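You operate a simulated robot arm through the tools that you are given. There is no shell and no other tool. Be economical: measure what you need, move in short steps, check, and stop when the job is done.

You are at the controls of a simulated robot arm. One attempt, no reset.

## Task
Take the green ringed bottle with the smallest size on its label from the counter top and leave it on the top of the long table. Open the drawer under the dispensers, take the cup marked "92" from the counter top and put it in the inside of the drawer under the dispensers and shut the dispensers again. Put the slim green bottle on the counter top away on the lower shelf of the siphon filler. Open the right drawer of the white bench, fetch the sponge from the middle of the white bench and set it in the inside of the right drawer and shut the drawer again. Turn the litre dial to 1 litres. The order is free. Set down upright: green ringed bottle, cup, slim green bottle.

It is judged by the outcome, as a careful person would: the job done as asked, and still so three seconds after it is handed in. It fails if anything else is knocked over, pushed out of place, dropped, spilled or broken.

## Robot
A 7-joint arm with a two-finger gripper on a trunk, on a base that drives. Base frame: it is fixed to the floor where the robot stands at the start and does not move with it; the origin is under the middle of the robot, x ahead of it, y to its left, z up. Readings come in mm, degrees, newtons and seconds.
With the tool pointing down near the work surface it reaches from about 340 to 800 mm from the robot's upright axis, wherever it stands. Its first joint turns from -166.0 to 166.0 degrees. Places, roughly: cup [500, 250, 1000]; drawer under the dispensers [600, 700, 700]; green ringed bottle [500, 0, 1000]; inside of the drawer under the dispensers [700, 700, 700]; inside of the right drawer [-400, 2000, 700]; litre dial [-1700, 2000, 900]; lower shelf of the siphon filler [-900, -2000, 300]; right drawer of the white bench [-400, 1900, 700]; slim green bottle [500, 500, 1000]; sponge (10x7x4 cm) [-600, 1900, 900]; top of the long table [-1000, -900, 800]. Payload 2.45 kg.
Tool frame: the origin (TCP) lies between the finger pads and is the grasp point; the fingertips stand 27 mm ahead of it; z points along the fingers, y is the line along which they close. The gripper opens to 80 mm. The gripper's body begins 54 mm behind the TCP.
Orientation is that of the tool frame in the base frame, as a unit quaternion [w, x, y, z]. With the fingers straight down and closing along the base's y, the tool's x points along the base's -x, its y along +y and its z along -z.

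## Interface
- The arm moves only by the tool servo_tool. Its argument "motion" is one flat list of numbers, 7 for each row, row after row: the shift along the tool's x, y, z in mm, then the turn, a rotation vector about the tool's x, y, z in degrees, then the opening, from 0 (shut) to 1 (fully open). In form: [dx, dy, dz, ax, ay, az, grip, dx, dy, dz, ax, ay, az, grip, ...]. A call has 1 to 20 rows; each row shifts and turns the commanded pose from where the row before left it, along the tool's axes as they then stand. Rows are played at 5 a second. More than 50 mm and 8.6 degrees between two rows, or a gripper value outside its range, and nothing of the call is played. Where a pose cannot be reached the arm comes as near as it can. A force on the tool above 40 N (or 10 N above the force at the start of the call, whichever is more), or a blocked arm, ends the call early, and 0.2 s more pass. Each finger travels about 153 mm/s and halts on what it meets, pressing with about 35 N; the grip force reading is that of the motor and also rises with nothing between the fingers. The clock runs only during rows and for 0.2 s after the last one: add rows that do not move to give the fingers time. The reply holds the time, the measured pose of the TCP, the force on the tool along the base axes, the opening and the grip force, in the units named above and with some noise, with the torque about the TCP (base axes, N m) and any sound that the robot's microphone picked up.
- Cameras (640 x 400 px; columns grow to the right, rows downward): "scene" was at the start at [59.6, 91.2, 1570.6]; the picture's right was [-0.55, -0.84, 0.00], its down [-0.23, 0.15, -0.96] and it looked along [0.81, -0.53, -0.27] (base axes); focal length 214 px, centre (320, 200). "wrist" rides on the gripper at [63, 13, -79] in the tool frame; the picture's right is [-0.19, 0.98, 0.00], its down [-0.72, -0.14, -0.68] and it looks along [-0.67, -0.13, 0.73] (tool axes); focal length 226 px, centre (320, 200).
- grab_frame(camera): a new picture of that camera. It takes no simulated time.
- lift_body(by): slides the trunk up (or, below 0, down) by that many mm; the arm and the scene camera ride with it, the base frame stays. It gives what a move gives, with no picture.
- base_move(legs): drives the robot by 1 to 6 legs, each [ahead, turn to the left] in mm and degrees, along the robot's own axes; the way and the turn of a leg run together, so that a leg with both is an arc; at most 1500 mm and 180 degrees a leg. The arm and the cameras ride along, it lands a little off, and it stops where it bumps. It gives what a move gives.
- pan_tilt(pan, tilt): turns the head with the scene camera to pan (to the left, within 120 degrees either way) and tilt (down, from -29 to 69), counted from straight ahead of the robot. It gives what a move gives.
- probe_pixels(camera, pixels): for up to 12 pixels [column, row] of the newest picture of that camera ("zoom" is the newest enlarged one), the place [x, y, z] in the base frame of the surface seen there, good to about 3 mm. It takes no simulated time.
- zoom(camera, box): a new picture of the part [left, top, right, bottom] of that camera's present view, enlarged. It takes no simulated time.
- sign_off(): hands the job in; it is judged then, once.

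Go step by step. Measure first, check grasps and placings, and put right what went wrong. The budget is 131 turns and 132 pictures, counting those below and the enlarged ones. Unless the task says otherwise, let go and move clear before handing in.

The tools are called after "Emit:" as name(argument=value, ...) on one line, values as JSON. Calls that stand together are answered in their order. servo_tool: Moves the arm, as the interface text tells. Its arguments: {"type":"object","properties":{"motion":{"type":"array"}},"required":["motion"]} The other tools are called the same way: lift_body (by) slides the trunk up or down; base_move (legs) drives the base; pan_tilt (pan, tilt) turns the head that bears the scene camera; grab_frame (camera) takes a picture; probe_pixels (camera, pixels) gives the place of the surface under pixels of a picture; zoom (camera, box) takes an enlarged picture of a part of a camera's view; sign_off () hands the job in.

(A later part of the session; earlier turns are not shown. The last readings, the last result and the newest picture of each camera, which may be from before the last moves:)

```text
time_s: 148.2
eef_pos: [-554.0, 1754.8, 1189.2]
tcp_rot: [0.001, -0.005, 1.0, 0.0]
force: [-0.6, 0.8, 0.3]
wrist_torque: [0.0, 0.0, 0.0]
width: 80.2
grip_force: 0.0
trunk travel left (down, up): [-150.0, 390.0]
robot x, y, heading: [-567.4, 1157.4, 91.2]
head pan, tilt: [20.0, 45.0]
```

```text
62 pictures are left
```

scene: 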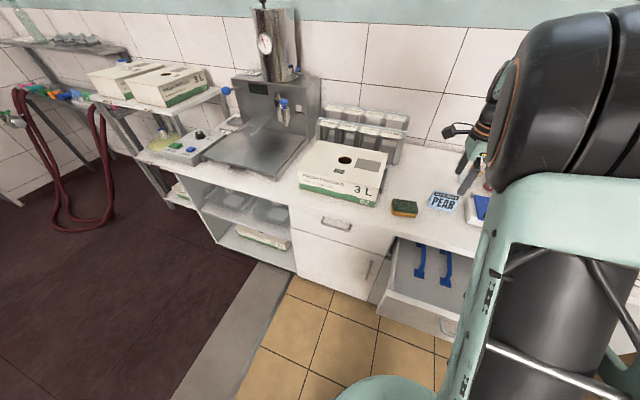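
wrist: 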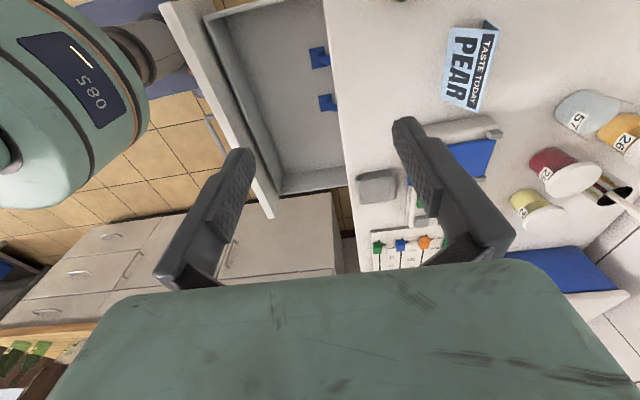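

I have a good scene view of the sponge at (404,207). I'll zoom and probe its corners, and move above it.

Emit:
zoom(camera="scene", box=[364, 182, 444, 232])

Emit:
probe_pixels(camera="zoom", pixels=[[225, 180], [235, 235], [425, 180], [425, 235], [250, 140], [420, 150], [330, 165], [330, 250], [280, 210], [400, 215], [190, 200], [330, 140]])

```text
8.00 times, centred on (404, 207) of scene
```

zoom: 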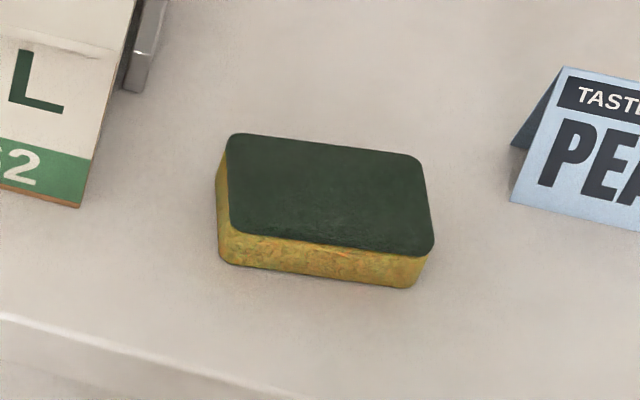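

```text
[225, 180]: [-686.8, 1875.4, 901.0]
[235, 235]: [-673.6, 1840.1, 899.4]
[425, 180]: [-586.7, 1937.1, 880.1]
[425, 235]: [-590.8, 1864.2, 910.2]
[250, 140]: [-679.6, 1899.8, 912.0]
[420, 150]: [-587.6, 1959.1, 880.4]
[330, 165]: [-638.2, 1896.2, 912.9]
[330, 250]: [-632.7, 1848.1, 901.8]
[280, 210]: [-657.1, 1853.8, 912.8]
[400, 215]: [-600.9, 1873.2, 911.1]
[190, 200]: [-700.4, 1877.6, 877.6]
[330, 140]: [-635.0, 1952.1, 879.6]
```

The sponge is centred at about (−638,1882), turned about 13°. I'll position above it with matching yaw and descend partway.

Emit:
servo_tool(motion=[28, 42.3, 0, 0, 0, 0, 1, 28, 42.3, 0, 0, 0, 0, 1, 28, 42.3, 0, 0, 0, 0, 1, 0, 0, 30, 0, 0, -6.5, 1, 0, 0, 40, 0, 0, -6.5, 1, 0, 0, 40, 0, 0, 0, 1, 0, 0, 40, 0, 0, 0, 1, 0, 0, 40, 0, 0, 0, 1])

Emit:
grab_frame(camera="wrist")

```text
refused: row 1 steps farther than a row can; nothing moved
```

```text
60 pictures are left
```

wrist: 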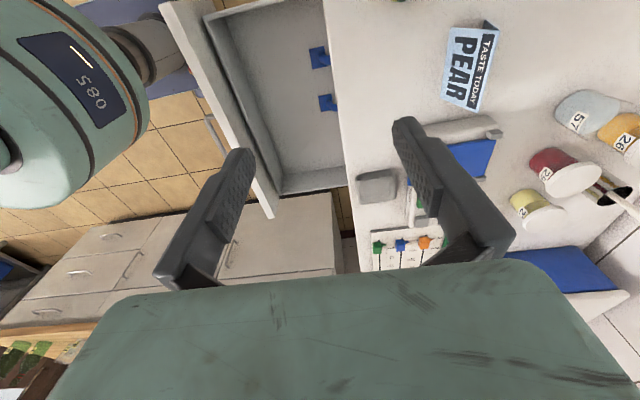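

The first row was just over 50 mm, so I'll repeat with smaller steps.

Emit:
servo_tool(motion=[21, 32, 0, 0, 0, 0, 1, 21, 32, 0, 0, 0, 0, 1, 21, 32, 0, 0, 0, 0, 1, 21, 31, 0, 0, 0, 0, 1, 0, 0, 30, 0, 0, -6.5, 1, 0, 0, 40, 0, 0, -6.5, 1, 0, 0, 40, 0, 0, 0, 1, 0, 0, 40, 0, 0, 0, 1, 0, 0, 40, 0, 0, 0, 1])

Emit:
grab_frame(camera="wrist")

```text
time_s: 150.2
eef_pos: [-636.2, 1880.5, 998.0]
tcp_rot: [-0.001, -0.117, 0.993, 0.0]
force: [0.4, 0.2, 0.1]
wrist_torque: [0.01, -0.02, -0.03]
width: 79.9
grip_force: 0.0
trunk travel left (down, up): [-150.0, 390.0]
robot x, y, heading: [-573.1, 1158.8, 91.4]
head pan, tilt: [20.0, 45.0]
```

```text
59 pictures are left
```

wrist: 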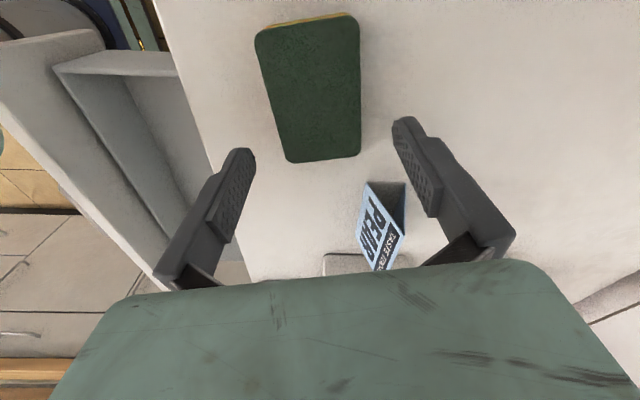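

The sponge lies almost centred between the fingers. I'll probe its side edges for fine alignment.

Emit:
probe_pixels(camera="wrist", pixels=[[274, 95], [356, 90], [262, 40], [356, 30], [288, 155], [356, 150], [310, 90]])

```text
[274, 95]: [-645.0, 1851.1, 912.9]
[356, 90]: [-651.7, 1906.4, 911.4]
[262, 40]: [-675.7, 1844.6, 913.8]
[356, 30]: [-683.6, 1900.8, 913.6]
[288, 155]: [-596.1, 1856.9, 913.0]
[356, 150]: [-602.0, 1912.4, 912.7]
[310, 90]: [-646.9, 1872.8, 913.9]
```

The edges put the centre at (−640,1879) with a yaw of about 8.5°. I'll correct that, descend and grip.

Emit:
servo_tool(motion=[3, -2, 0, 0, 0, 4, 1, 0, 0, 35, 0, 0, 0, 1, 0, 0, 30, 0, 0, 0, 1, 0, 0, 20, 0, 0, 0, 1, 0, 0, 0, 0, 0, 0, 1, 0, 0, 0, 0, 0, 0, 0.5, 0, 0, 0, 0, 0, 0, 0.3, 0, 0, 0, 0, 0, 0, 0.3])

Emit:
grab_frame(camera="wrist")

```text
time_s: 152.0
eef_pos: [-640.6, 1877.8, 914.1]
tcp_rot: [0.001, -0.083, 0.997, 0.0]
force: [-0.7, -1.2, 3.8]
wrist_torque: [0.02, -0.01, -0.01]
width: 62.4
grip_force: 35.0
trunk travel left (down, up): [-150.0, 390.0]
robot x, y, heading: [-573.3, 1159.9, 91.1]
head pan, tilt: [20.0, 45.0]
```

```text
58 pictures are left
```

wrist: 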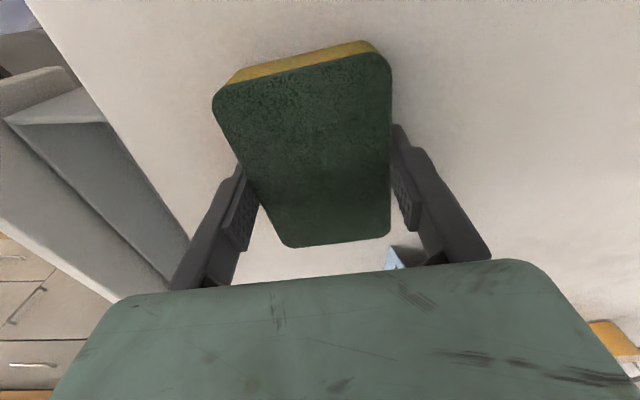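

The sponge is held at width 62. I'll lift it and carry it over the open drawer.

Emit:
servo_tool(motion=[0, 0, -40, 0, 0, 0, 0.3, 0, 0, -45, 0, 0, 0, 0.3, 0, 0, -45, 0, 0, 0, 0.3, 0, 0, -40, 0, 0, 0, 0.3, -33.1, -30.7, 0, 0, 0, 0, 0.3, -33.1, -30.7, 0, 0, 0, 0, 0.3, -33.1, -30.7, 0, 0, 0, 0, 0.3, -33.1, -30.7, 0, 0, 0, 0, 0.3, -33.1, -30.7, 0, 0, 0, 0, 0.3, -33.1, -30.7, 0, 0, 0, 0, 0.3, -33.1, -30.7, 0, 0, 0, 0, 0.3, -33.1, -30.7, 0, 0, 0, 0, 0.3, -33.1, -30.7, 0, 0, 0, 0, 0.3, 0, 0, 45, 0, 0, 4, 0.3, 0, 0, 45, 0, 0, 4, 0.3, 0, 0, 40, 0, 0, 0, 0.3])

Emit:
grab_frame(camera="wrist")

Emit:
grab_frame(camera="scene")

```text
time_s: 155.4
eef_pos: [-301.4, 1656.0, 954.7]
tcp_rot: [0.001, -0.012, 1.0, -0.001]
force: [0.4, -1.2, -0.6]
wrist_torque: [0.05, -0.01, -0.01]
width: 62.7
grip_force: 35.3
trunk travel left (down, up): [-150.0, 390.0]
robot x, y, heading: [-570.9, 1160.4, 91.3]
head pan, tilt: [20.0, 45.0]
```

```text
57 pictures are left
```

wrist: 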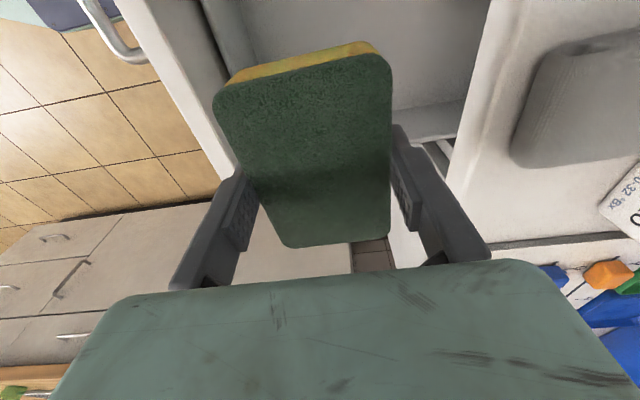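

```text
56 pictures are left
```

scene: 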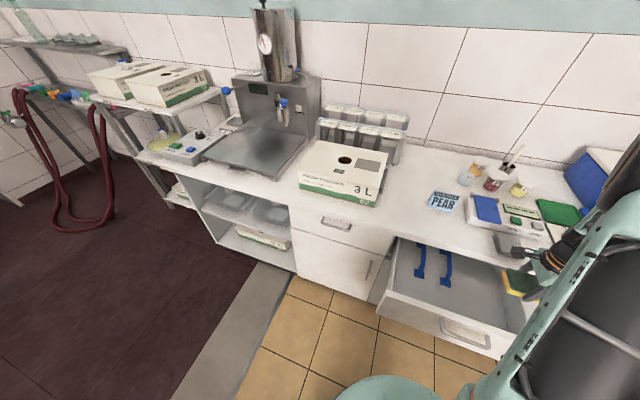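

The sponge is over the drawer's free right part. I'll lower it in and look for floor contact near z 715.

Emit:
servo_tool(motion=[12, 0, 40, 0, 0, 0, 0.3, 0, 0, 45, 0, 0, 0, 0.3, 0, 0, 45, 0, 0, 0, 0.3, 0, 0, 45, 0, 0, 0, 0.3, 0, 0, 40, 0, 0, 0, 0.3, 0, 0, 10, 0, 0, 0, 0.3, 0, 0, 5, 0, 0, 0, 0.3, 0, 0, 4, 0, 0, 0, 0.3, 0, 0, 0, 0, 0, 0, 0.3])

Emit:
grab_frame(camera="wrist")

```text
time_s: 157.4
eef_pos: [-313.5, 1655.3, 720.4]
tcp_rot: [0.001, -0.013, 1.0, 0.0]
force: [0.1, 0.6, -0.3]
wrist_torque: [0.03, 0.03, 0.0]
width: 62.8
grip_force: 34.9
trunk travel left (down, up): [-150.0, 390.0]
robot x, y, heading: [-570.3, 1163.2, 91.2]
head pan, tilt: [20.0, 45.0]
```

```text
55 pictures are left
```

wrist: 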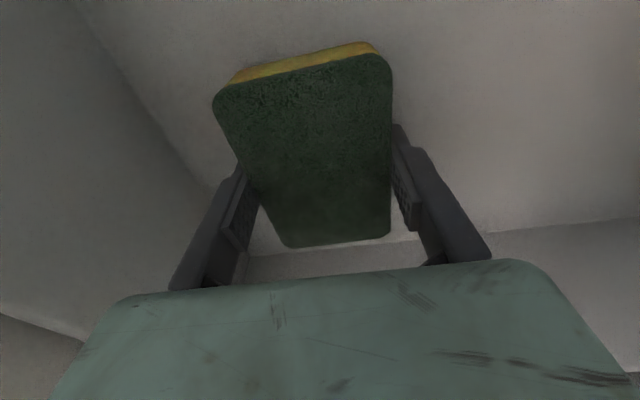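

The sponge is just above the floor. I'll lower it 5 mm more, release, and rise clear.

Emit:
servo_tool(motion=[0, 0, 3, 0, 0, 0, 0.3, 0, 0, 2, 0, 0, 0, 0.3, 0, 0, 0, 0, 0, 0, 1, 0, 0, 0, 0, 0, 0, 1, 0, 0, 0, 0, 0, 0, 1, 0, 0, -20, 0, 0, 0, 1, 0, 0, -40, 0, 0, 0, 1, 0, 0, -45, 0, 0, 0, 1, 0, 0, -45, 0, 0, 0, 1, 0, 0, -45, 0, 0, 0, 1, 0, 0, -45, 0, 0, 0, 1, 0, 0, -45, 0, 0, 0, 1])

Emit:
grab_frame(camera="wrist")

```text
time_s: 160.0
eef_pos: [-317.5, 1654.5, 997.7]
tcp_rot: [0.0, -0.013, 1.0, 0.0]
force: [0.1, 0.0, 0.4]
wrist_torque: [0.03, 0.0, -0.02]
width: 79.8
grip_force: 0.1
trunk travel left (down, up): [-150.0, 390.0]
robot x, y, heading: [-570.0, 1159.9, 91.5]
head pan, tilt: [20.0, 45.0]
```

```text
54 pictures are left
```

wrist: 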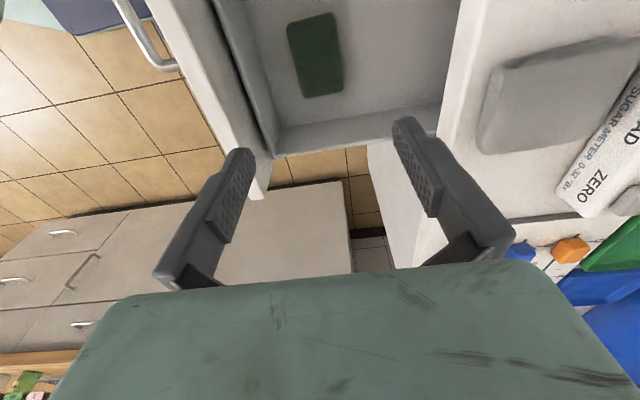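

The sponge lies in the drawer. I'll back off, turn the tool horizontal with closed fingers and come down in front of the drawer face.

Emit:
base_move(legs=[[-245, 0], [0, -1.4]])

Emit:
servo_tool(motion=[38, 0, 0, -8.18, 0, 0, 0, 37, 0, 0, -8.18, 0, 0, 0, 0, 0, 0, -8.18, 0, 0, 0, 0, 0, 0, -8.18, 0, 0, 0, 0, 0, 0, -8.18, 0, 0, 0, 0, 0, 0, -8.18, 0, 0, 0, 0, 0, 0, -8.18, 0, 0, 0, 0, 0, 0, -8.18, 0, 0, 0, 0, 0, 0, -8.18, 0, 0, 0, 0, 0, 0, -8.18, 0, 0, 0, 0, 0, 0, -8.18, 0, 0, 0, 0, -42, 0, 0, 0, 0, 0, 0, -42, 0, 0, 0, 0, 0, 0, -42, 0, 0, 0, 0, 0, 0, -42, 0, 0, 0, 0, 0, 0, -42, 0, 0, 0, 0, 0, 0, -38, 0, 0, 0, 0, 0])

Emit:
grab_frame(camera="scene")

Emit:
grab_frame(camera="wrist")

```text
time_s: 162.2
eef_pos: [-300.4, 1401.2, 996.4]
tcp_rot: [0.001, -0.002, 1.0, 0.0]
force: [-0.4, 0.3, 0.5]
wrist_torque: [-0.05, -0.03, -0.02]
width: 80.1
grip_force: 0.1
trunk travel left (down, up): [-150.0, 390.0]
robot x, y, heading: [-566.7, 909.7, 89.8]
head pan, tilt: [20.0, 45.0]
```

```text
time_s: 165.8
eef_pos: [-375.9, 1396.9, 749.6]
tcp_rot: [-0.001, -0.003, 0.707, 0.707]
force: [0.1, 0.2, -0.6]
wrist_torque: [-0.03, -0.01, -0.02]
width: 0.0
grip_force: 29.4
trunk travel left (down, up): [-150.0, 390.0]
robot x, y, heading: [-566.5, 911.5, 89.8]
head pan, tilt: [20.0, 45.0]
```

```text
53 pictures are left
```

scene: 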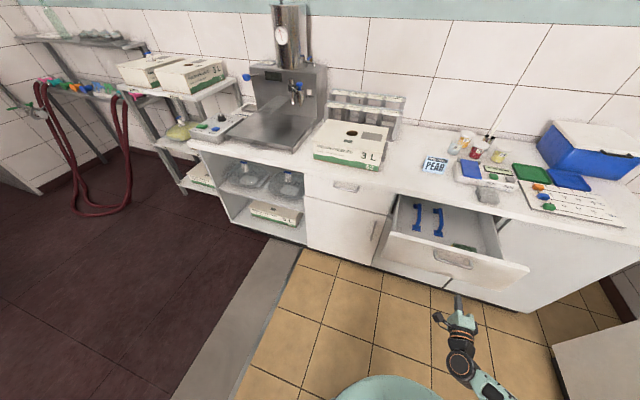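

```text
52 pictures are left
```

wrist: 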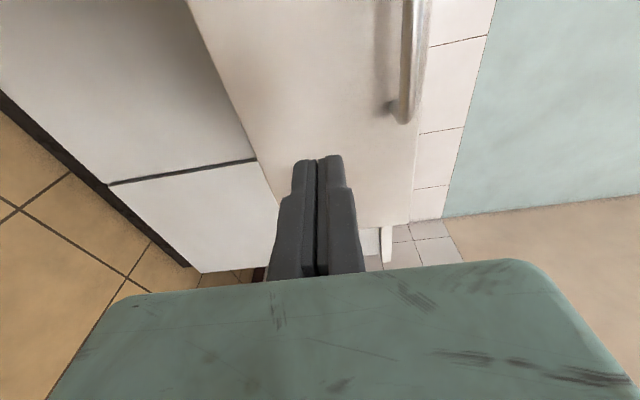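

The tool is below the bar in front of the drawer. I'll make contact with the arm and then push with the base.

Emit:
servo_tool(motion=[0, 0, 30, 0, 0, 0, 0, 0, 0, 30, 0, 0, 0, 0, 0, 0, 30, 0, 0, 0, 0, 0, 0, 10, 0, 0, 0, 0, 0, 0, 8, 0, 0, 0, 0, 0, 0, 8, 0, 0, 0, 0, 0, 0, 8, 0, 0, 0, 0, 0, 0, 8, 0, 0, 0, 0])

Emit:
base_move(legs=[[205, 0]])

Emit:
servo_tool(motion=[0, 0, 6, 0, 0, 0, 0, 0, 0, 6, 0, 0, 0, 0, 0, 0, 6, 0, 0, 0, 0, 0, 0, 6, 0, 0, 0, 0, 0, 0, 5, 0, 0, 0, 0, 0, 0, 4, 0, 0, 0, 0])

Emit:
grab_frame(camera="scene")

```text
time_s: 167.6
eef_pos: [-376.4, 1533.1, 748.2]
tcp_rot: [-0.002, -0.002, 0.707, 0.707]
force: [-0.1, -0.2, -0.1]
wrist_torque: [0.0, 0.03, -0.01]
width: 0.0
grip_force: 29.1
trunk travel left (down, up): [-150.0, 390.0]
robot x, y, heading: [-567.0, 911.3, 89.9]
head pan, tilt: [20.0, 45.0]
```

```text
time_s: 169.2
eef_pos: [-375.3, 1736.3, 748.4]
tcp_rot: [0.0, -0.003, 0.707, 0.707]
force: [0.6, -0.3, 0.1]
wrist_torque: [0.03, -0.03, 0.0]
width: 0.0
grip_force: 29.6
trunk travel left (down, up): [-150.0, 390.0]
robot x, y, heading: [-562.2, 1112.8, 90.1]
head pan, tilt: [20.0, 45.0]
```

```text
time_s: 170.6
eef_pos: [-375.1, 1769.9, 747.7]
tcp_rot: [-0.001, -0.002, 0.707, 0.707]
force: [-0.4, -0.3, 0.9]
wrist_torque: [0.01, 0.0, -0.03]
width: 0.3
grip_force: 29.9
trunk travel left (down, up): [-150.0, 390.0]
robot x, y, heading: [-565.6, 1113.2, 89.9]
head pan, tilt: [20.0, 45.0]
```

```text
51 pictures are left
```

scene: 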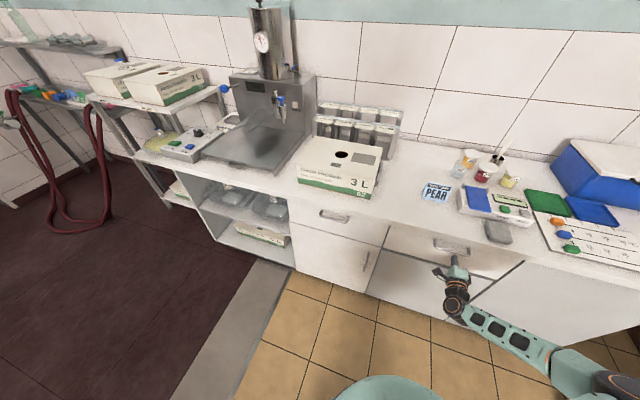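

Emit:
zoom(camera="scene", box=[350, 190, 510, 290])

Emit:
probe_pixels(camera="zoom", pixels=[[200, 190], [300, 230], [550, 250], [100, 140], [600, 320], [560, 300]])

Emit:
zoom(camera="scene", box=[130, 100, 258, 180])

```text
4.00 times, centred on (430, 240) of scene
```

zoom: 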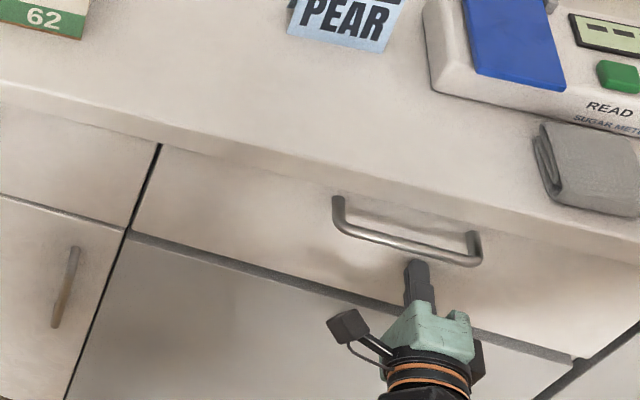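

```text
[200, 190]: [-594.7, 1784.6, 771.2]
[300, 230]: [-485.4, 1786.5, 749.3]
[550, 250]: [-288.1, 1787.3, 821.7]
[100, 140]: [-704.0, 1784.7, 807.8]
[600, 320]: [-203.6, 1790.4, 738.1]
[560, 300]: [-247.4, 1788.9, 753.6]
```

```text
5.00 times, centred on (194, 140) of scene
```

zoom: 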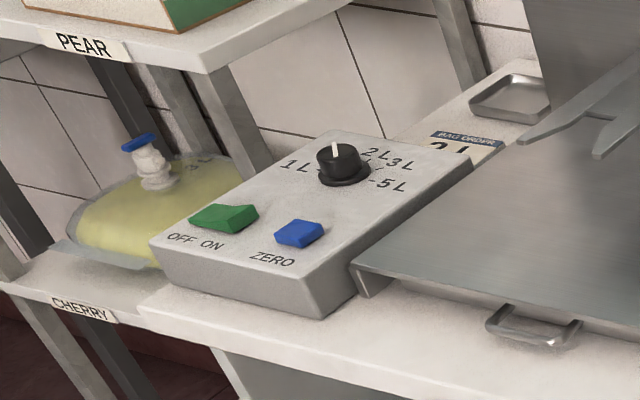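

The drawer is flush at y ≈ 1787. The dial is visible with labels 1, 2, 3 and 5 L; I'll zoom in closely and probe it.

Emit:
zoom(camera="scene", box=[178, 122, 218, 147])

Emit:
probe_pixels(camera="zoom", pixels=[[320, 165], [315, 130], [325, 190], [140, 185], [460, 110], [540, 150], [510, 260], [310, 265], [260, 300], [390, 200], [250, 190]])

```text
16.00 times, centred on (198, 134) of scene
```

zoom: 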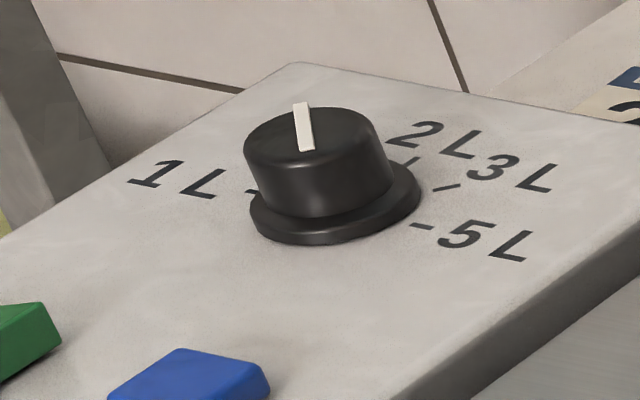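

```text
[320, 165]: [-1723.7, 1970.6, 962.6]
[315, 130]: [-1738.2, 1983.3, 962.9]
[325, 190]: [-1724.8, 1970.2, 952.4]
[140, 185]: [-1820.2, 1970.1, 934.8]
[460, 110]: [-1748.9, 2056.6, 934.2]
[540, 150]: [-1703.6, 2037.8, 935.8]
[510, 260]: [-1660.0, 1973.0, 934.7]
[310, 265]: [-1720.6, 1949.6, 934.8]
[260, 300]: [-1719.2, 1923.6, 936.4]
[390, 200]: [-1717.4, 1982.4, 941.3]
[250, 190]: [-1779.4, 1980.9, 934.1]
```

The knob is about 65 mm wide, centred near (−1732,1977), with its top at z 963; 1 L points toward −X. I'll check the floor levels near there.

Emit:
grab_frame(camera="scene")

Emit:
probe_pixels(camera="scene", pixels=[[100, 350], [150, 250], [200, 380], [240, 320], [215, 340], [270, 340], [160, 215], [205, 255], [40, 220], [130, 300]])

Emit:
zoom(camera="scene", box=[188, 126, 208, 138.5])

Emit:
probe_pixels(camera="zoom", pixels=[[290, 90], [300, 160], [315, 225], [170, 200], [470, 180], [340, 320], [300, 110], [345, 295], [490, 200], [160, 210]])

```text
47 pictures are left
```

scene: 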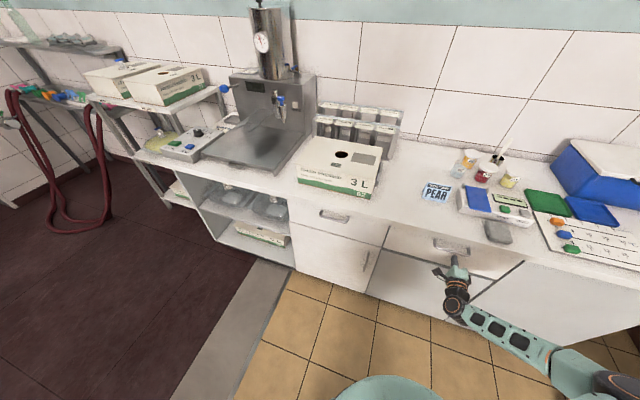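

```text
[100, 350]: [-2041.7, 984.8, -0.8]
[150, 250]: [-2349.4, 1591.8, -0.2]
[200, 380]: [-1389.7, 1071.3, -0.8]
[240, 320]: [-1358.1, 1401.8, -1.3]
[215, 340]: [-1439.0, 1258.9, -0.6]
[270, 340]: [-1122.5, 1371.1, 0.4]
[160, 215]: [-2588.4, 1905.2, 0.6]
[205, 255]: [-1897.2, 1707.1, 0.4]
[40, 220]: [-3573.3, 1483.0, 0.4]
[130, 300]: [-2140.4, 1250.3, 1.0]
```

```text
16.00 times, centred on (198, 132) of scene
```

zoom: 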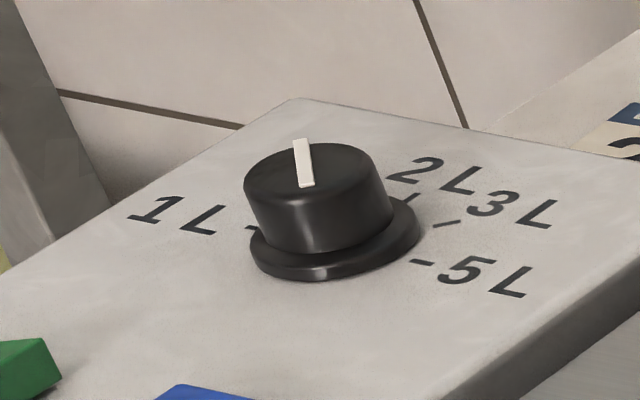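

```text
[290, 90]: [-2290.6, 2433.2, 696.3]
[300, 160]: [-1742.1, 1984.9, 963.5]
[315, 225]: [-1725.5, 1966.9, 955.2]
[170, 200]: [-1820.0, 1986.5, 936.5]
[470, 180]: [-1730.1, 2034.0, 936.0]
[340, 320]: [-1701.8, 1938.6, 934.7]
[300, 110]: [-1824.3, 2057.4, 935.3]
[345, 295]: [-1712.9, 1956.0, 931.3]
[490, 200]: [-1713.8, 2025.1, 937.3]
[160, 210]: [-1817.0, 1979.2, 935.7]
```

The floor is level everywhere, so I can drive in front of the dial. I'll back off, raise the arm with the tool down, and drive to about (−1732,1330).

Emit:
base_move(legs=[[-200, 0]])

Emit:
servo_tool(motion=[0, 44, -15, 0, 0, 0, 0.5, 0, 44, -15, 0, 0, 0, 1, 0, 44, -15, 0, 0, 0, 1, 0, 44, -15, 8.18, 0, 0, 1, 0, 44, -5, 8.18, 0, 0, 1, 0, 44, 0, 8.18, 0, 0, 1, 0, 40, -20, 8.18, 0, 0, 1, 0, 30, -30, 8.18, 0, 0, 1, 0, 20, -40, 8.18, 0, 0, 1, 0, 0, -40, 8.18, 0, 0, 1, 0, 0, -20, 8.18, 0, 0, 1, 0, 0, 0, 8.18, 0, 0, 1, 0, 0, 0, 8.18, 0, 0, 1, 0, 0, 0, 8.18, 0, 0, 1])

Emit:
base_move(legs=[[0, 70.2], [1240, 0], [0, -70.2]])

Emit:
pan_tilt(pan=0, tilt=45)

Emit:
grab_frame(camera="scene")

```text
time_s: 172.2
eef_pos: [-376.6, 1567.9, 747.6]
tcp_rot: [-0.001, -0.003, 0.707, 0.707]
force: [1.0, 0.5, -0.4]
wrist_torque: [0.01, 0.0, 0.01]
width: 0.0
grip_force: 30.1
trunk travel left (down, up): [-150.0, 390.0]
robot x, y, heading: [-564.6, 912.9, 90.1]
head pan, tilt: [20.0, 45.0]
```

```text
time_s: 175.2
eef_pos: [-375.9, 1457.0, 1183.2]
tcp_rot: [0.0, -0.003, 1.0, -0.001]
force: [-0.1, -0.1, -0.8]
wrist_torque: [-0.01, -0.04, 0.02]
width: 79.9
grip_force: 0.1
trunk travel left (down, up): [-150.0, 390.0]
robot x, y, heading: [-564.0, 916.6, 90.1]
head pan, tilt: [20.0, 45.0]
```

```text
time_s: 187.6
eef_pos: [-1521.3, 1873.9, 1184.5]
tcp_rot: [0.001, -0.009, 1.0, 0.0]
force: [0.1, 0.3, 0.2]
wrist_torque: [-0.04, -0.04, 0.0]
width: 80.1
grip_force: 0.1
trunk travel left (down, up): [-150.0, 390.0]
robot x, y, heading: [-1705.7, 1327.6, 90.5]
head pan, tilt: [20.0, 45.0]
```

```text
time_s: 188.4
eef_pos: [-1520.6, 1873.6, 1183.4]
tcp_rot: [0.0, -0.008, 1.0, 0.0]
force: [0.4, 0.7, 0.0]
wrist_torque: [0.01, 0.01, 0.01]
width: 80.1
grip_force: 0.0
trunk travel left (down, up): [-150.0, 390.0]
robot x, y, heading: [-1703.3, 1331.3, 90.6]
head pan, tilt: [0.0, 45.0]
```

```text
45 pictures are left
```

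scene: 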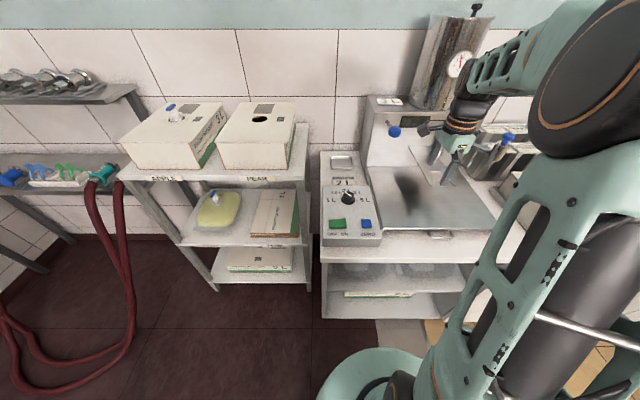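

The dial at (347,198) is right in front, and the gripper hangs beside the filler machine. I'll zoom in for the pointer and knob centre.

Emit:
zoom(camera="scene", box=[315, 175, 379, 215])

Emit:
probe_pixels(camera="zoom", pixels=[[325, 220], [285, 235], [375, 245], [330, 190], [300, 205], [330, 270], [220, 235], [445, 250], [265, 225], [385, 215], [320, 240]])

```text
10.00 times, centred on (347, 195) of scene
```

zoom: 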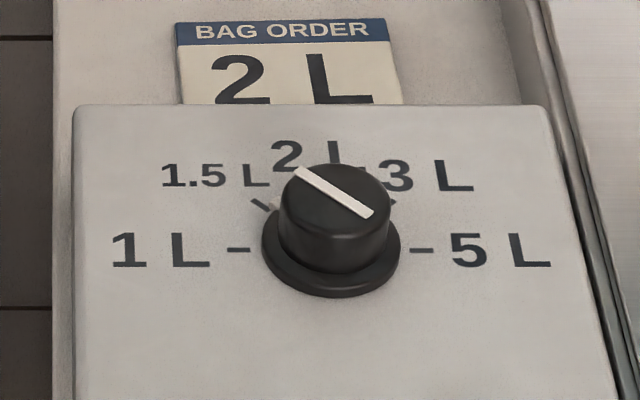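

```text
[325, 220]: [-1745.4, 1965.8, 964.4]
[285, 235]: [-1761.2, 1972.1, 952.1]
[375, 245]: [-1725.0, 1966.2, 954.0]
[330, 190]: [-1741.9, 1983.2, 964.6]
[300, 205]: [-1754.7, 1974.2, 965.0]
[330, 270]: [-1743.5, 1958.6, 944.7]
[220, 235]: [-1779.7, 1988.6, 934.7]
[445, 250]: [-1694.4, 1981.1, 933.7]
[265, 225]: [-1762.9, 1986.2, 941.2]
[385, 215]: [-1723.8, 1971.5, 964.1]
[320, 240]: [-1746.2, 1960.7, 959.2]
```

The knob is about 38 mm wide, centred near (−1742,1980), with its top at z 964, and the pointer bar seems to be at 1.5 L. I'll move above it and look with the wrist camera.

Emit:
servo_tool(motion=[37, 17.7, 0, 0, 0, 0, 1, 37, 17.7, 0, 0, 0, 0, 1, 37, 17.7, 0, 0, 0, 0, 1, 37, 17.7, 0, 0, 0, 0, 1, 37, 17.7, 0, 0, 0, 0, 1, 37, 17.7, 0, 0, 0, 0, 1, 0, 0, 40, 0, 0, 0, 1, 0, 0, 40, 0, 0, 0, 1, 0, 0, 30, 0, 0, 0, 1])

Emit:
grab_frame(camera="wrist")

Emit:
zoom(camera="wrist", box=[240, 40, 400, 140])

```text
time_s: 190.4
eef_pos: [-1744.1, 1975.8, 1072.2]
tcp_rot: [0.001, -0.008, 1.0, 0.0]
force: [0.0, 0.0, 0.3]
wrist_torque: [0.0, 0.0, -0.01]
width: 80.1
grip_force: 0.0
trunk travel left (down, up): [-150.0, 390.0]
robot x, y, heading: [-1707.0, 1329.2, 90.5]
head pan, tilt: [0.0, 45.0]
```

```text
43 pictures are left
```

wrist: 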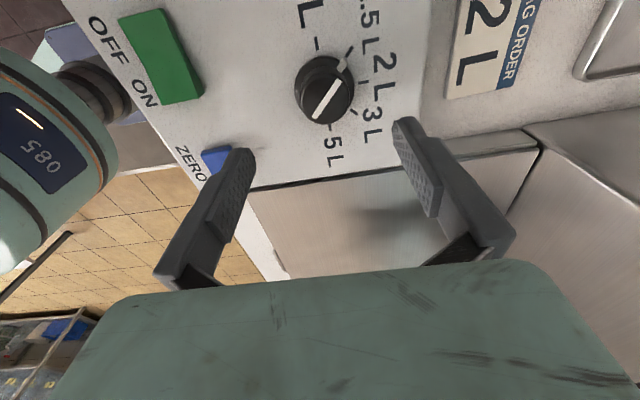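

```text
4.00 times, centred on (320, 90) of wrist
```

zoom: 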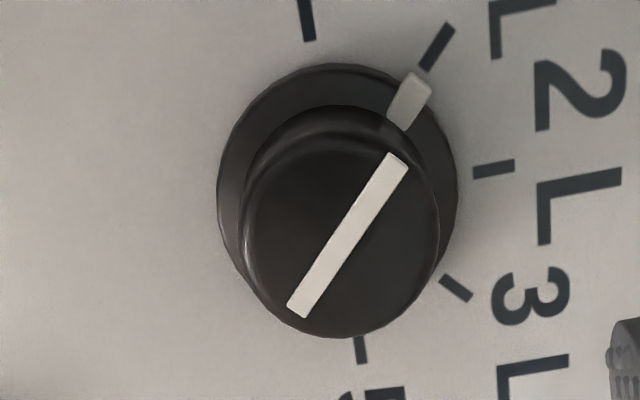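

The white flange marker sits at 1.5 L, so it needs a 45° turn counter-clockwise to 1 L. I'll probe the knob's centre.

Emit:
probe_pixels(camera="zoom", pixels=[[348, 235], [250, 230], [438, 230], [345, 335], [345, 140], [225, 190], [308, 22], [362, 350], [408, 100], [438, 45]])

```text
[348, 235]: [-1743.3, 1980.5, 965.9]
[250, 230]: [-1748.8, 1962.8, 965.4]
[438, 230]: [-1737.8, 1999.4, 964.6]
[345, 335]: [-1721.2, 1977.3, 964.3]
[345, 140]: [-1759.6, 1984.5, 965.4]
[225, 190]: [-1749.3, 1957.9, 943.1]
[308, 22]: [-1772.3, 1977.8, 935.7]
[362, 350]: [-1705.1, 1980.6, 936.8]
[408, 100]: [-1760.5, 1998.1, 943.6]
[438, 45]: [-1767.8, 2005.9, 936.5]
```

Centre is (−1742,1980) and the marker is at 135°. I'll descend, grip the knob, and turn it 45° counter-clockwise.

Emit:
servo_tool(motion=[-2, 4, 30, 0, 0, 0, 1, 0, 0, 30, 0, 0, 0, 1, 0, 0, 25, 0, 0, 0, 1, 0, 0, 11, 0, 0, 0, 1, 0, 0, 0, 0, 0, 0, 0.6, 0, 0, 0, 0, 0, 0, 0.3, 0, 0, 0, 0, 0, 0, 0.3])

Emit:
servo_tool(motion=[0, 0, 0, 0, 0, -7.5, 0.3, 0, 0, 0, 0, 0, -7.5, 0.3, 0, 0, 0, 0, 0, -7.5, 0.3, 0, 0, 0, 0, 0, -7.5, 0.3, 0, 0, 0, 0, 0, -7.5, 0.3, 0, 0, 0, 0, 0, -7.5, 0.3, 0, 0, 0, 0, 0, 0, 0.3])

Emit:
zoom(camera="scene", box=[315, 175, 379, 215])

```text
time_s: 192.0
eef_pos: [-1743.4, 1979.5, 976.1]
tcp_rot: [0.001, -0.009, 1.0, 0.002]
force: [-0.9, 13.3, 2.1]
wrist_torque: [0.67, -0.03, 0.05]
width: 40.8
grip_force: 44.6
trunk travel left (down, up): [-150.0, 390.0]
robot x, y, heading: [-1703.3, 1328.6, 90.5]
head pan, tilt: [0.0, 45.0]
```

```text
time_s: 193.6
eef_pos: [-1743.1, 1976.8, 976.5]
tcp_rot: [0.0, -0.391, 0.92, -0.002]
force: [-6.1, -12.5, -7.7]
wrist_torque: [-0.62, 0.18, -0.4]
width: 40.7
grip_force: 44.8
trunk travel left (down, up): [-150.0, 390.0]
robot x, y, heading: [-1705.4, 1326.0, 90.5]
head pan, tilt: [0.0, 45.0]
```

```text
10.00 times, centred on (347, 195) of scene
```

zoom: 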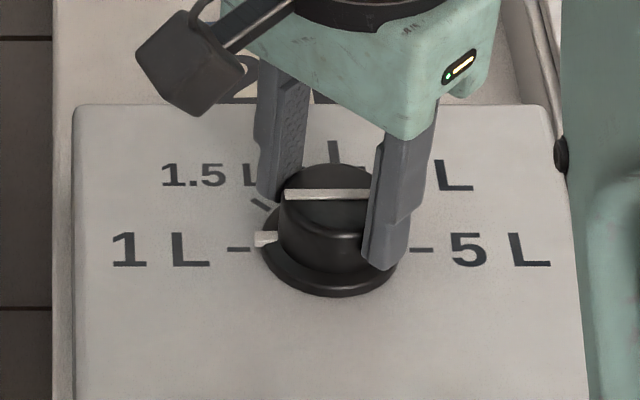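

The marker now sits close to the 1 L tick. I'll release, rise and check from above.

Emit:
servo_tool(motion=[0, 0, 0, 0, 0, 0, 0.7, 0, 0, 0, 0, 0, 0, 1, 0, 0, 0, 0, 0, 0, 1, 0, 0, -40, 0, 0, 0, 1, 0, 0, -45, 0, 0, 0, 1])

Emit:
zoom(camera="wrist", box=[240, 40, 400, 140])

Emit:
zoom(camera="scene", box=[315, 175, 379, 215])

```text
time_s: 194.8
eef_pos: [-1741.6, 1980.5, 1062.6]
tcp_rot: [0.0, -0.39, 0.921, 0.0]
force: [-0.7, -0.2, 0.0]
wrist_torque: [-0.01, 0.03, -0.02]
width: 80.1
grip_force: 0.1
trunk travel left (down, up): [-150.0, 390.0]
robot x, y, heading: [-1701.7, 1327.3, 90.3]
head pan, tilt: [0.0, 45.0]
```

```text
4.00 times, centred on (320, 90) of wrist
```

zoom: 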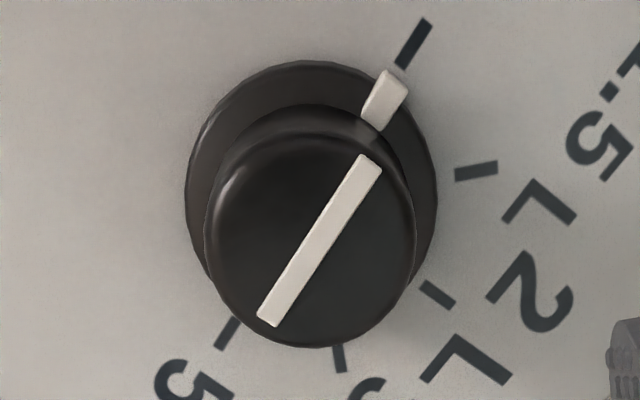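

```text
10.00 times, centred on (347, 195) of scene
```

zoom: 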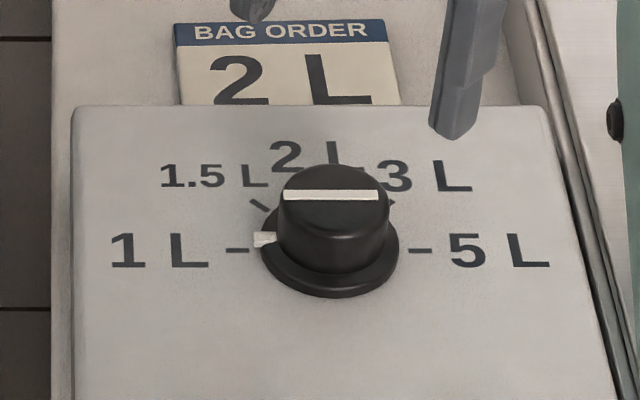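

The marker lines up with the 1 L tick, so the dial is done. Next I'll raise the arm, restore its yaw, and drive to the counter for the ringed bottle.

Emit:
servo_tool(motion=[0, 0, -45, 0, 0, 0, 1, 0, 0, -45, 0, 0, 7.5, 1, 0, 0, -45, 0, 0, 7.5, 1, 0, 0, -45, 0, 0, 7.5, 1, 0, 0, 0, 0, 0, 7.5, 1, 0, 0, 0, 0, 0, 7.5, 1, 0, 0, 0, 0, 0, 7.5, 1, 0, -40, 0, 0, 0, 0, 1, 0, -40, 0, 0, 0, 0, 1])

Emit:
base_move(legs=[[-400, 0], [0, -121.2], [1300, 0], [566, 0], [0, 30.9]])

Emit:
pan_tilt(pan=20, tilt=45)

Emit:
grab_frame(camera="scene")

```text
time_s: 196.8
eef_pos: [-1742.1, 1899.6, 1245.6]
tcp_rot: [0.001, -0.009, 1.0, 0.0]
force: [1.0, 0.0, -0.1]
wrist_torque: [0.03, -0.01, -0.02]
width: 79.9
grip_force: 0.1
trunk travel left (down, up): [-150.0, 390.0]
robot x, y, heading: [-1705.1, 1326.3, 90.5]
head pan, tilt: [0.0, 45.0]
```

```text
time_s: 215.1
eef_pos: [471.0, -30.2, 1243.7]
tcp_rot: [0.001, 0.706, 0.708, -0.001]
force: [0.3, 0.5, 0.5]
wrist_torque: [-0.01, 0.05, 0.0]
width: 80.1
grip_force: 0.0
trunk travel left (down, up): [-150.0, 390.0]
robot x, y, heading: [-98.2, -59.7, -0.3]
head pan, tilt: [0.0, 45.0]
```

```text
time_s: 216.0
eef_pos: [471.5, -31.0, 1244.1]
tcp_rot: [0.001, 0.706, 0.708, -0.001]
force: [0.6, 0.3, 0.3]
wrist_torque: [-0.02, -0.01, 0.01]
width: 80.3
grip_force: 0.0
trunk travel left (down, up): [-150.0, 390.0]
robot x, y, heading: [-101.3, -61.7, -0.6]
head pan, tilt: [20.0, 45.0]
```

```text
38 pictures are left
```

scene: 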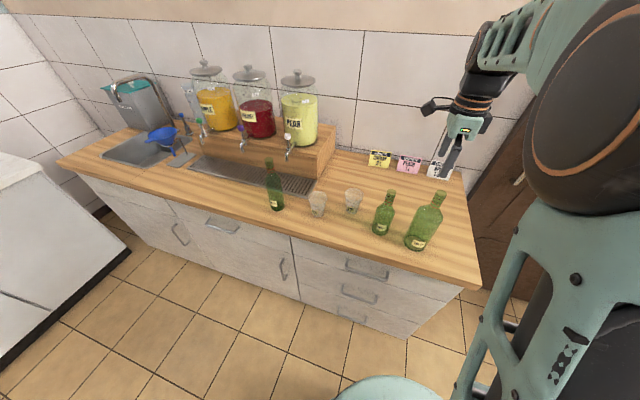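

Back at the counter with the bottles in view. I'll move above the 300 ml bottle and check alignment with the wrist camera.

Emit:
servo_tool(motion=[31, 3, 0, 0, 0, 0, 1, 31, 3, 0, 0, 0, 0, 1, 31, 3, 0, 0, 0, 0, 1])

Emit:
zoom(camera="wrist", box=[220, 20, 420, 145])

```text
time_s: 216.8
eef_pos: [481.1, 64.4, 1241.4]
tcp_rot: [0.0, 0.707, 0.707, -0.001]
force: [0.0, 0.1, -0.3]
wrist_torque: [0.02, 0.0, 0.03]
width: 80.0
grip_force: 0.0
trunk travel left (down, up): [-150.0, 390.0]
robot x, y, heading: [-104.6, -58.0, -0.5]
head pan, tilt: [20.0, 45.0]
```

```text
3.20 times, centred on (320, 82) of wrist
```

zoom: 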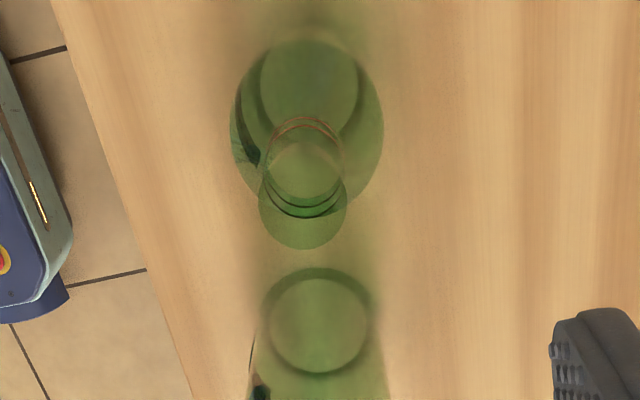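

The neck is about 4 mm off along the tool's y. I'll correct, descend to the neck and grip.

Emit:
servo_tool(motion=[0, -4, 40, 0, 0, 0, 1, 0, 0, 45, 0, 0, 0, 1, 0, 0, 45, 0, 0, 0, 1, 0, 0, 43, 0, 0, 0, 1, 0, 0, 0, 0, 0, 0, 0.6, 0, 0, 0, 0, 0, 0, 0.3, 0, 0, 0, 0, 0, 0, 0.2, 0, 0, 0, 0, 0, 0, 0.2])

Emit:
grab_frame(camera="wrist")

```text
time_s: 218.6
eef_pos: [474.2, 61.4, 1072.1]
tcp_rot: [0.0, 0.707, 0.708, -0.001]
force: [-1.3, 0.1, 2.1]
wrist_torque: [0.08, 0.41, 0.03]
width: 25.1
grip_force: 35.4
trunk travel left (down, up): [-150.0, 390.0]
robot x, y, heading: [-100.9, -59.9, -0.4]
head pan, tilt: [20.0, 45.0]
```

```text
36 pictures are left
```

wrist: 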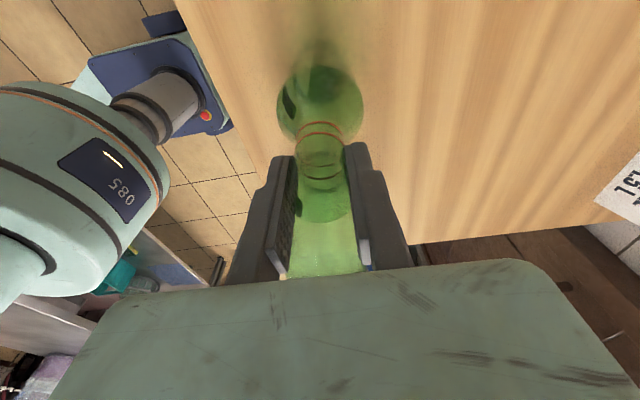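

The neck is held at width 25. I'll lift, pull back over the counter edge, then turn toward the long table and look at it.

Emit:
servo_tool(motion=[0, 0, -25, 0, 0, 0, 0.2, 0, 0, -45, 0, 0, 0, 0.2, 0, 0, -45, 0, 0, 0, 0.2, 0, 0, -25, 0, 0, 0, 0.2, 0, -35, 0, 0, 0, 0, 0.2, 0, -35, 0, 0, 0, 0, 0.2, 0, -35, 0, 0, 0, 0, 0.2, 0, -35, 0, 0, 0, 0, 0.2])

Emit:
base_move(legs=[[-75, 0], [0, 90], [0, 90]])

Emit:
pan_tilt(pan=20, tilt=40)

Emit:
grab_frame(camera="scene")

```text
time_s: 220.6
eef_pos: [348.7, 59.3, 1165.3]
tcp_rot: [-0.017, 0.71, 0.702, -0.053]
force: [0.7, 0.3, -2.8]
wrist_torque: [-0.01, -0.08, 0.03]
width: 24.7
grip_force: 34.8
trunk travel left (down, up): [-150.0, 390.0]
robot x, y, heading: [-102.1, -54.9, -0.4]
head pan, tilt: [20.0, 45.0]
stopped in row 8: the arm was blocked; the commanded pose is now the measured one
```

```text
time_s: 229.4
eef_pos: [-627.3, -173.7, 1167.1]
tcp_rot: [0.053, -0.699, 0.713, -0.017]
force: [0.1, -0.4, -1.8]
wrist_torque: [0.02, 0.09, 0.0]
width: 24.7
grip_force: 35.7
trunk travel left (down, up): [-150.0, 390.0]
robot x, y, heading: [-178.0, -61.3, 179.4]
head pan, tilt: [20.0, 45.0]
```

```text
time_s: 230.1
eef_pos: [-627.6, -173.6, 1162.1]
tcp_rot: [0.057, -0.699, 0.713, -0.02]
force: [0.2, -0.5, -2.5]
wrist_torque: [-0.02, 0.02, 0.02]
width: 24.8
grip_force: 34.9
trunk travel left (down, up): [-150.0, 390.0]
robot x, y, heading: [-174.4, -60.8, 179.2]
head pan, tilt: [20.0, 40.0]
```

```text
35 pictures are left
```

scene: 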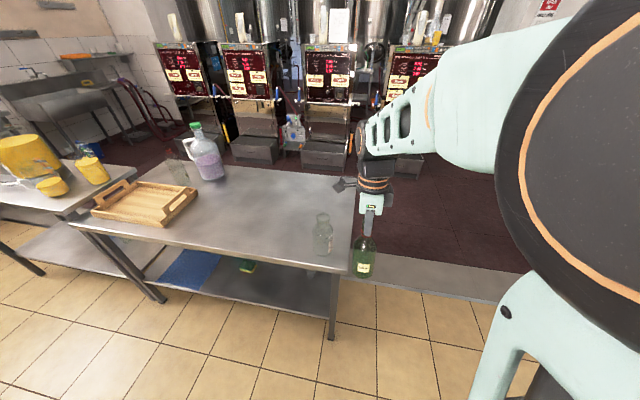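

The table is clear around (250,215), with a jar at (322,235) and a tray at left. I'll probe the free area and its edges.

Emit:
probe_pixels(camera="scene", pixels=[[250, 215], [230, 250], [345, 270], [322, 250], [195, 190], [270, 190], [225, 180], [345, 190], [180, 240], [300, 215], [80, 228], [362, 270]])

```text
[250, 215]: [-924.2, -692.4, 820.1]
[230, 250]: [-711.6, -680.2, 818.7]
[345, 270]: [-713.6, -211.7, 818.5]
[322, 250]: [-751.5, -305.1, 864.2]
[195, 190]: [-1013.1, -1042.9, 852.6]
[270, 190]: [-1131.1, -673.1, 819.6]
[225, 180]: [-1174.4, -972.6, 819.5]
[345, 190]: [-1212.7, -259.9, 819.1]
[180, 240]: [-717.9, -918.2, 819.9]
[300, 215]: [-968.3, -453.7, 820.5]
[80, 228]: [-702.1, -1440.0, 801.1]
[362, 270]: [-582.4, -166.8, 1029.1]
```

The table top is at z 820 and the spot around (−900,−600) is free. I'll drive to face it.

Emit:
base_move(legs=[[0, 73], [447, 0], [0, -72.5]])

Emit:
servo_tool(motion=[0, 25, 0, 0, 0, 0, 0.2, 0, 35, 0, 0, 0, 0, 0.2, 0, 35, 0, 0, 0, 0, 0.2])

```text
time_s: 239.4
eef_pos: [-753.5, -601.0, 1161.4]
tcp_rot: [0.056, -0.701, 0.71, -0.018]
force: [0.2, -1.4, -3.1]
wrist_torque: [0.01, -0.06, -0.03]
width: 24.8
grip_force: 34.6
trunk travel left (down, up): [-150.0, 390.0]
robot x, y, heading: [-302.8, -483.8, 179.2]
head pan, tilt: [20.0, 40.0]
```

```text
time_s: 240.2
eef_pos: [-848.0, -601.4, 1151.8]
tcp_rot: [0.057, -0.701, 0.711, -0.02]
force: [-0.1, -0.3, -3.2]
wrist_torque: [0.0, -0.07, -0.01]
width: 24.8
grip_force: 34.9
trunk travel left (down, up): [-150.0, 390.0]
robot x, y, heading: [-301.4, -482.3, 179.6]
head pan, tilt: [20.0, 40.0]
```

The tool is tilted about 7°, so I'll level it, move forward and lower the bottle toward the table.

Emit:
servo_tool(motion=[0, 0, 0, -6.2, 3.0, 0, 0.2, 0, 40, 0, 0, 0, 0, 0.2, 0, 0, 40, 0, 0, 0, 0.2, 0, 0, 40, 0, 0, 0, 0.2, 0, 0, 40, 0, 0, 0, 0.2, 0, 0, 25, 0, 0, 0, 0.2, 0, 0, 0, 0, 0, 0, 0.2])

Emit:
zoom(camera="scene", box=[240, 120, 500, 282])

```text
time_s: 241.8
eef_pos: [-887.9, -597.1, 1006.4]
tcp_rot: [-0.001, -0.702, 0.712, 0.002]
force: [0.5, 0.5, -2.2]
wrist_torque: [0.01, -0.08, -0.02]
width: 24.7
grip_force: 35.3
trunk travel left (down, up): [-150.0, 390.0]
robot x, y, heading: [-304.1, -483.9, 179.4]
head pan, tilt: [20.0, 40.0]
```

```text
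2.46 times, centred on (370, 201) of scene
```

zoom: 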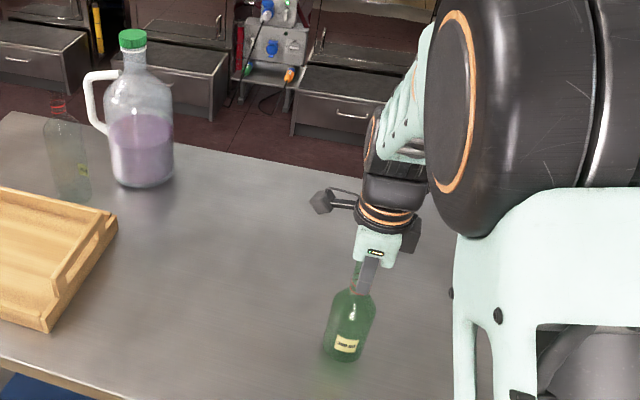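

The bottle is just above the table. I'll lower it in small steps to contact.

Emit:
servo_tool(motion=[0, 0, 5, 0, 0, 0, 0.2, 0, 0, 4, 0, 0, 0, 0.2, 0, 0, 3, 0, 0, 0, 0.2, 0, 0, 2, 0, 0, 0, 0.2, 0, 0, 0, 0, 0, 0, 0.2])

```text
time_s: 243.0
eef_pos: [-889.1, -598.0, 993.4]
tcp_rot: [-0.001, -0.702, 0.712, 0.002]
force: [0.4, -0.1, -2.6]
wrist_torque: [-0.02, -0.06, 0.0]
width: 25.0
grip_force: 35.1
trunk travel left (down, up): [-150.0, 390.0]
robot x, y, heading: [-303.8, -485.3, 179.2]
head pan, tilt: [20.0, 40.0]
```

Emit:
servo_tool(motion=[0, 0, 2, 0, 0, 0, 0.2, 0, 0, 2, 0, 0, 0, 0.2, 0, 0, 0, 0, 0, 0, 0.2])

```text
time_s: 243.8
eef_pos: [-888.0, -598.9, 991.4]
tcp_rot: [-0.002, -0.702, 0.712, 0.002]
force: [5.0, 0.3, 29.3]
wrist_torque: [-0.15, -1.04, -0.07]
width: 25.0
grip_force: 34.5
trunk travel left (down, up): [-150.0, 390.0]
robot x, y, heading: [-302.5, -483.4, 179.4]
head pan, tilt: [20.0, 40.0]
```

The bottle touches the table with 29 N. I'll ease off slightly, release and rise straight up.

Emit:
servo_tool(motion=[0, 0, -1.5, 0, 0, 0, 0.2, 0, 0, 0, 0, 0, 0, 0.5, 0, 0, 0, 0, 0, 0, 0.8, 0, 0, 0, 0, 0, 0, 1, 0, 0, -20, 0, 0, 0, 1, 0, 0, -40, 0, 0, 0, 1, 0, 0, -45, 0, 0, 0, 1, 0, 0, -45, 0, 0, 0, 1, 0, 0, -45, 0, 0, 0, 1])

Emit:
grab_frame(camera="scene")

```text
time_s: 245.8
eef_pos: [-884.4, -597.4, 1188.6]
tcp_rot: [0.0, -0.703, 0.711, 0.001]
force: [-0.2, 0.0, 0.5]
wrist_torque: [0.01, 0.0, 0.0]
width: 79.9
grip_force: 0.0
trunk travel left (down, up): [-150.0, 390.0]
robot x, y, heading: [-301.7, -485.5, 179.3]
head pan, tilt: [20.0, 40.0]
```

```text
33 pictures are left
```

scene: 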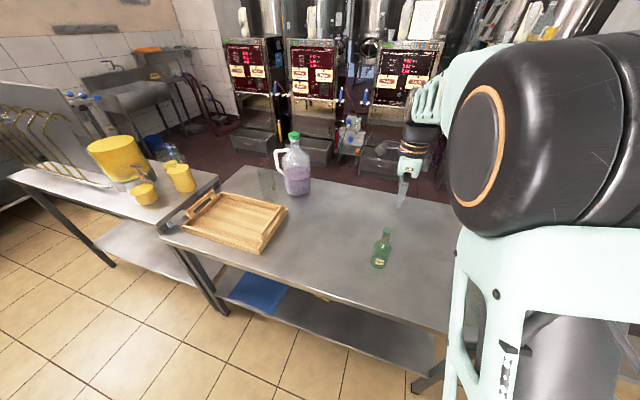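

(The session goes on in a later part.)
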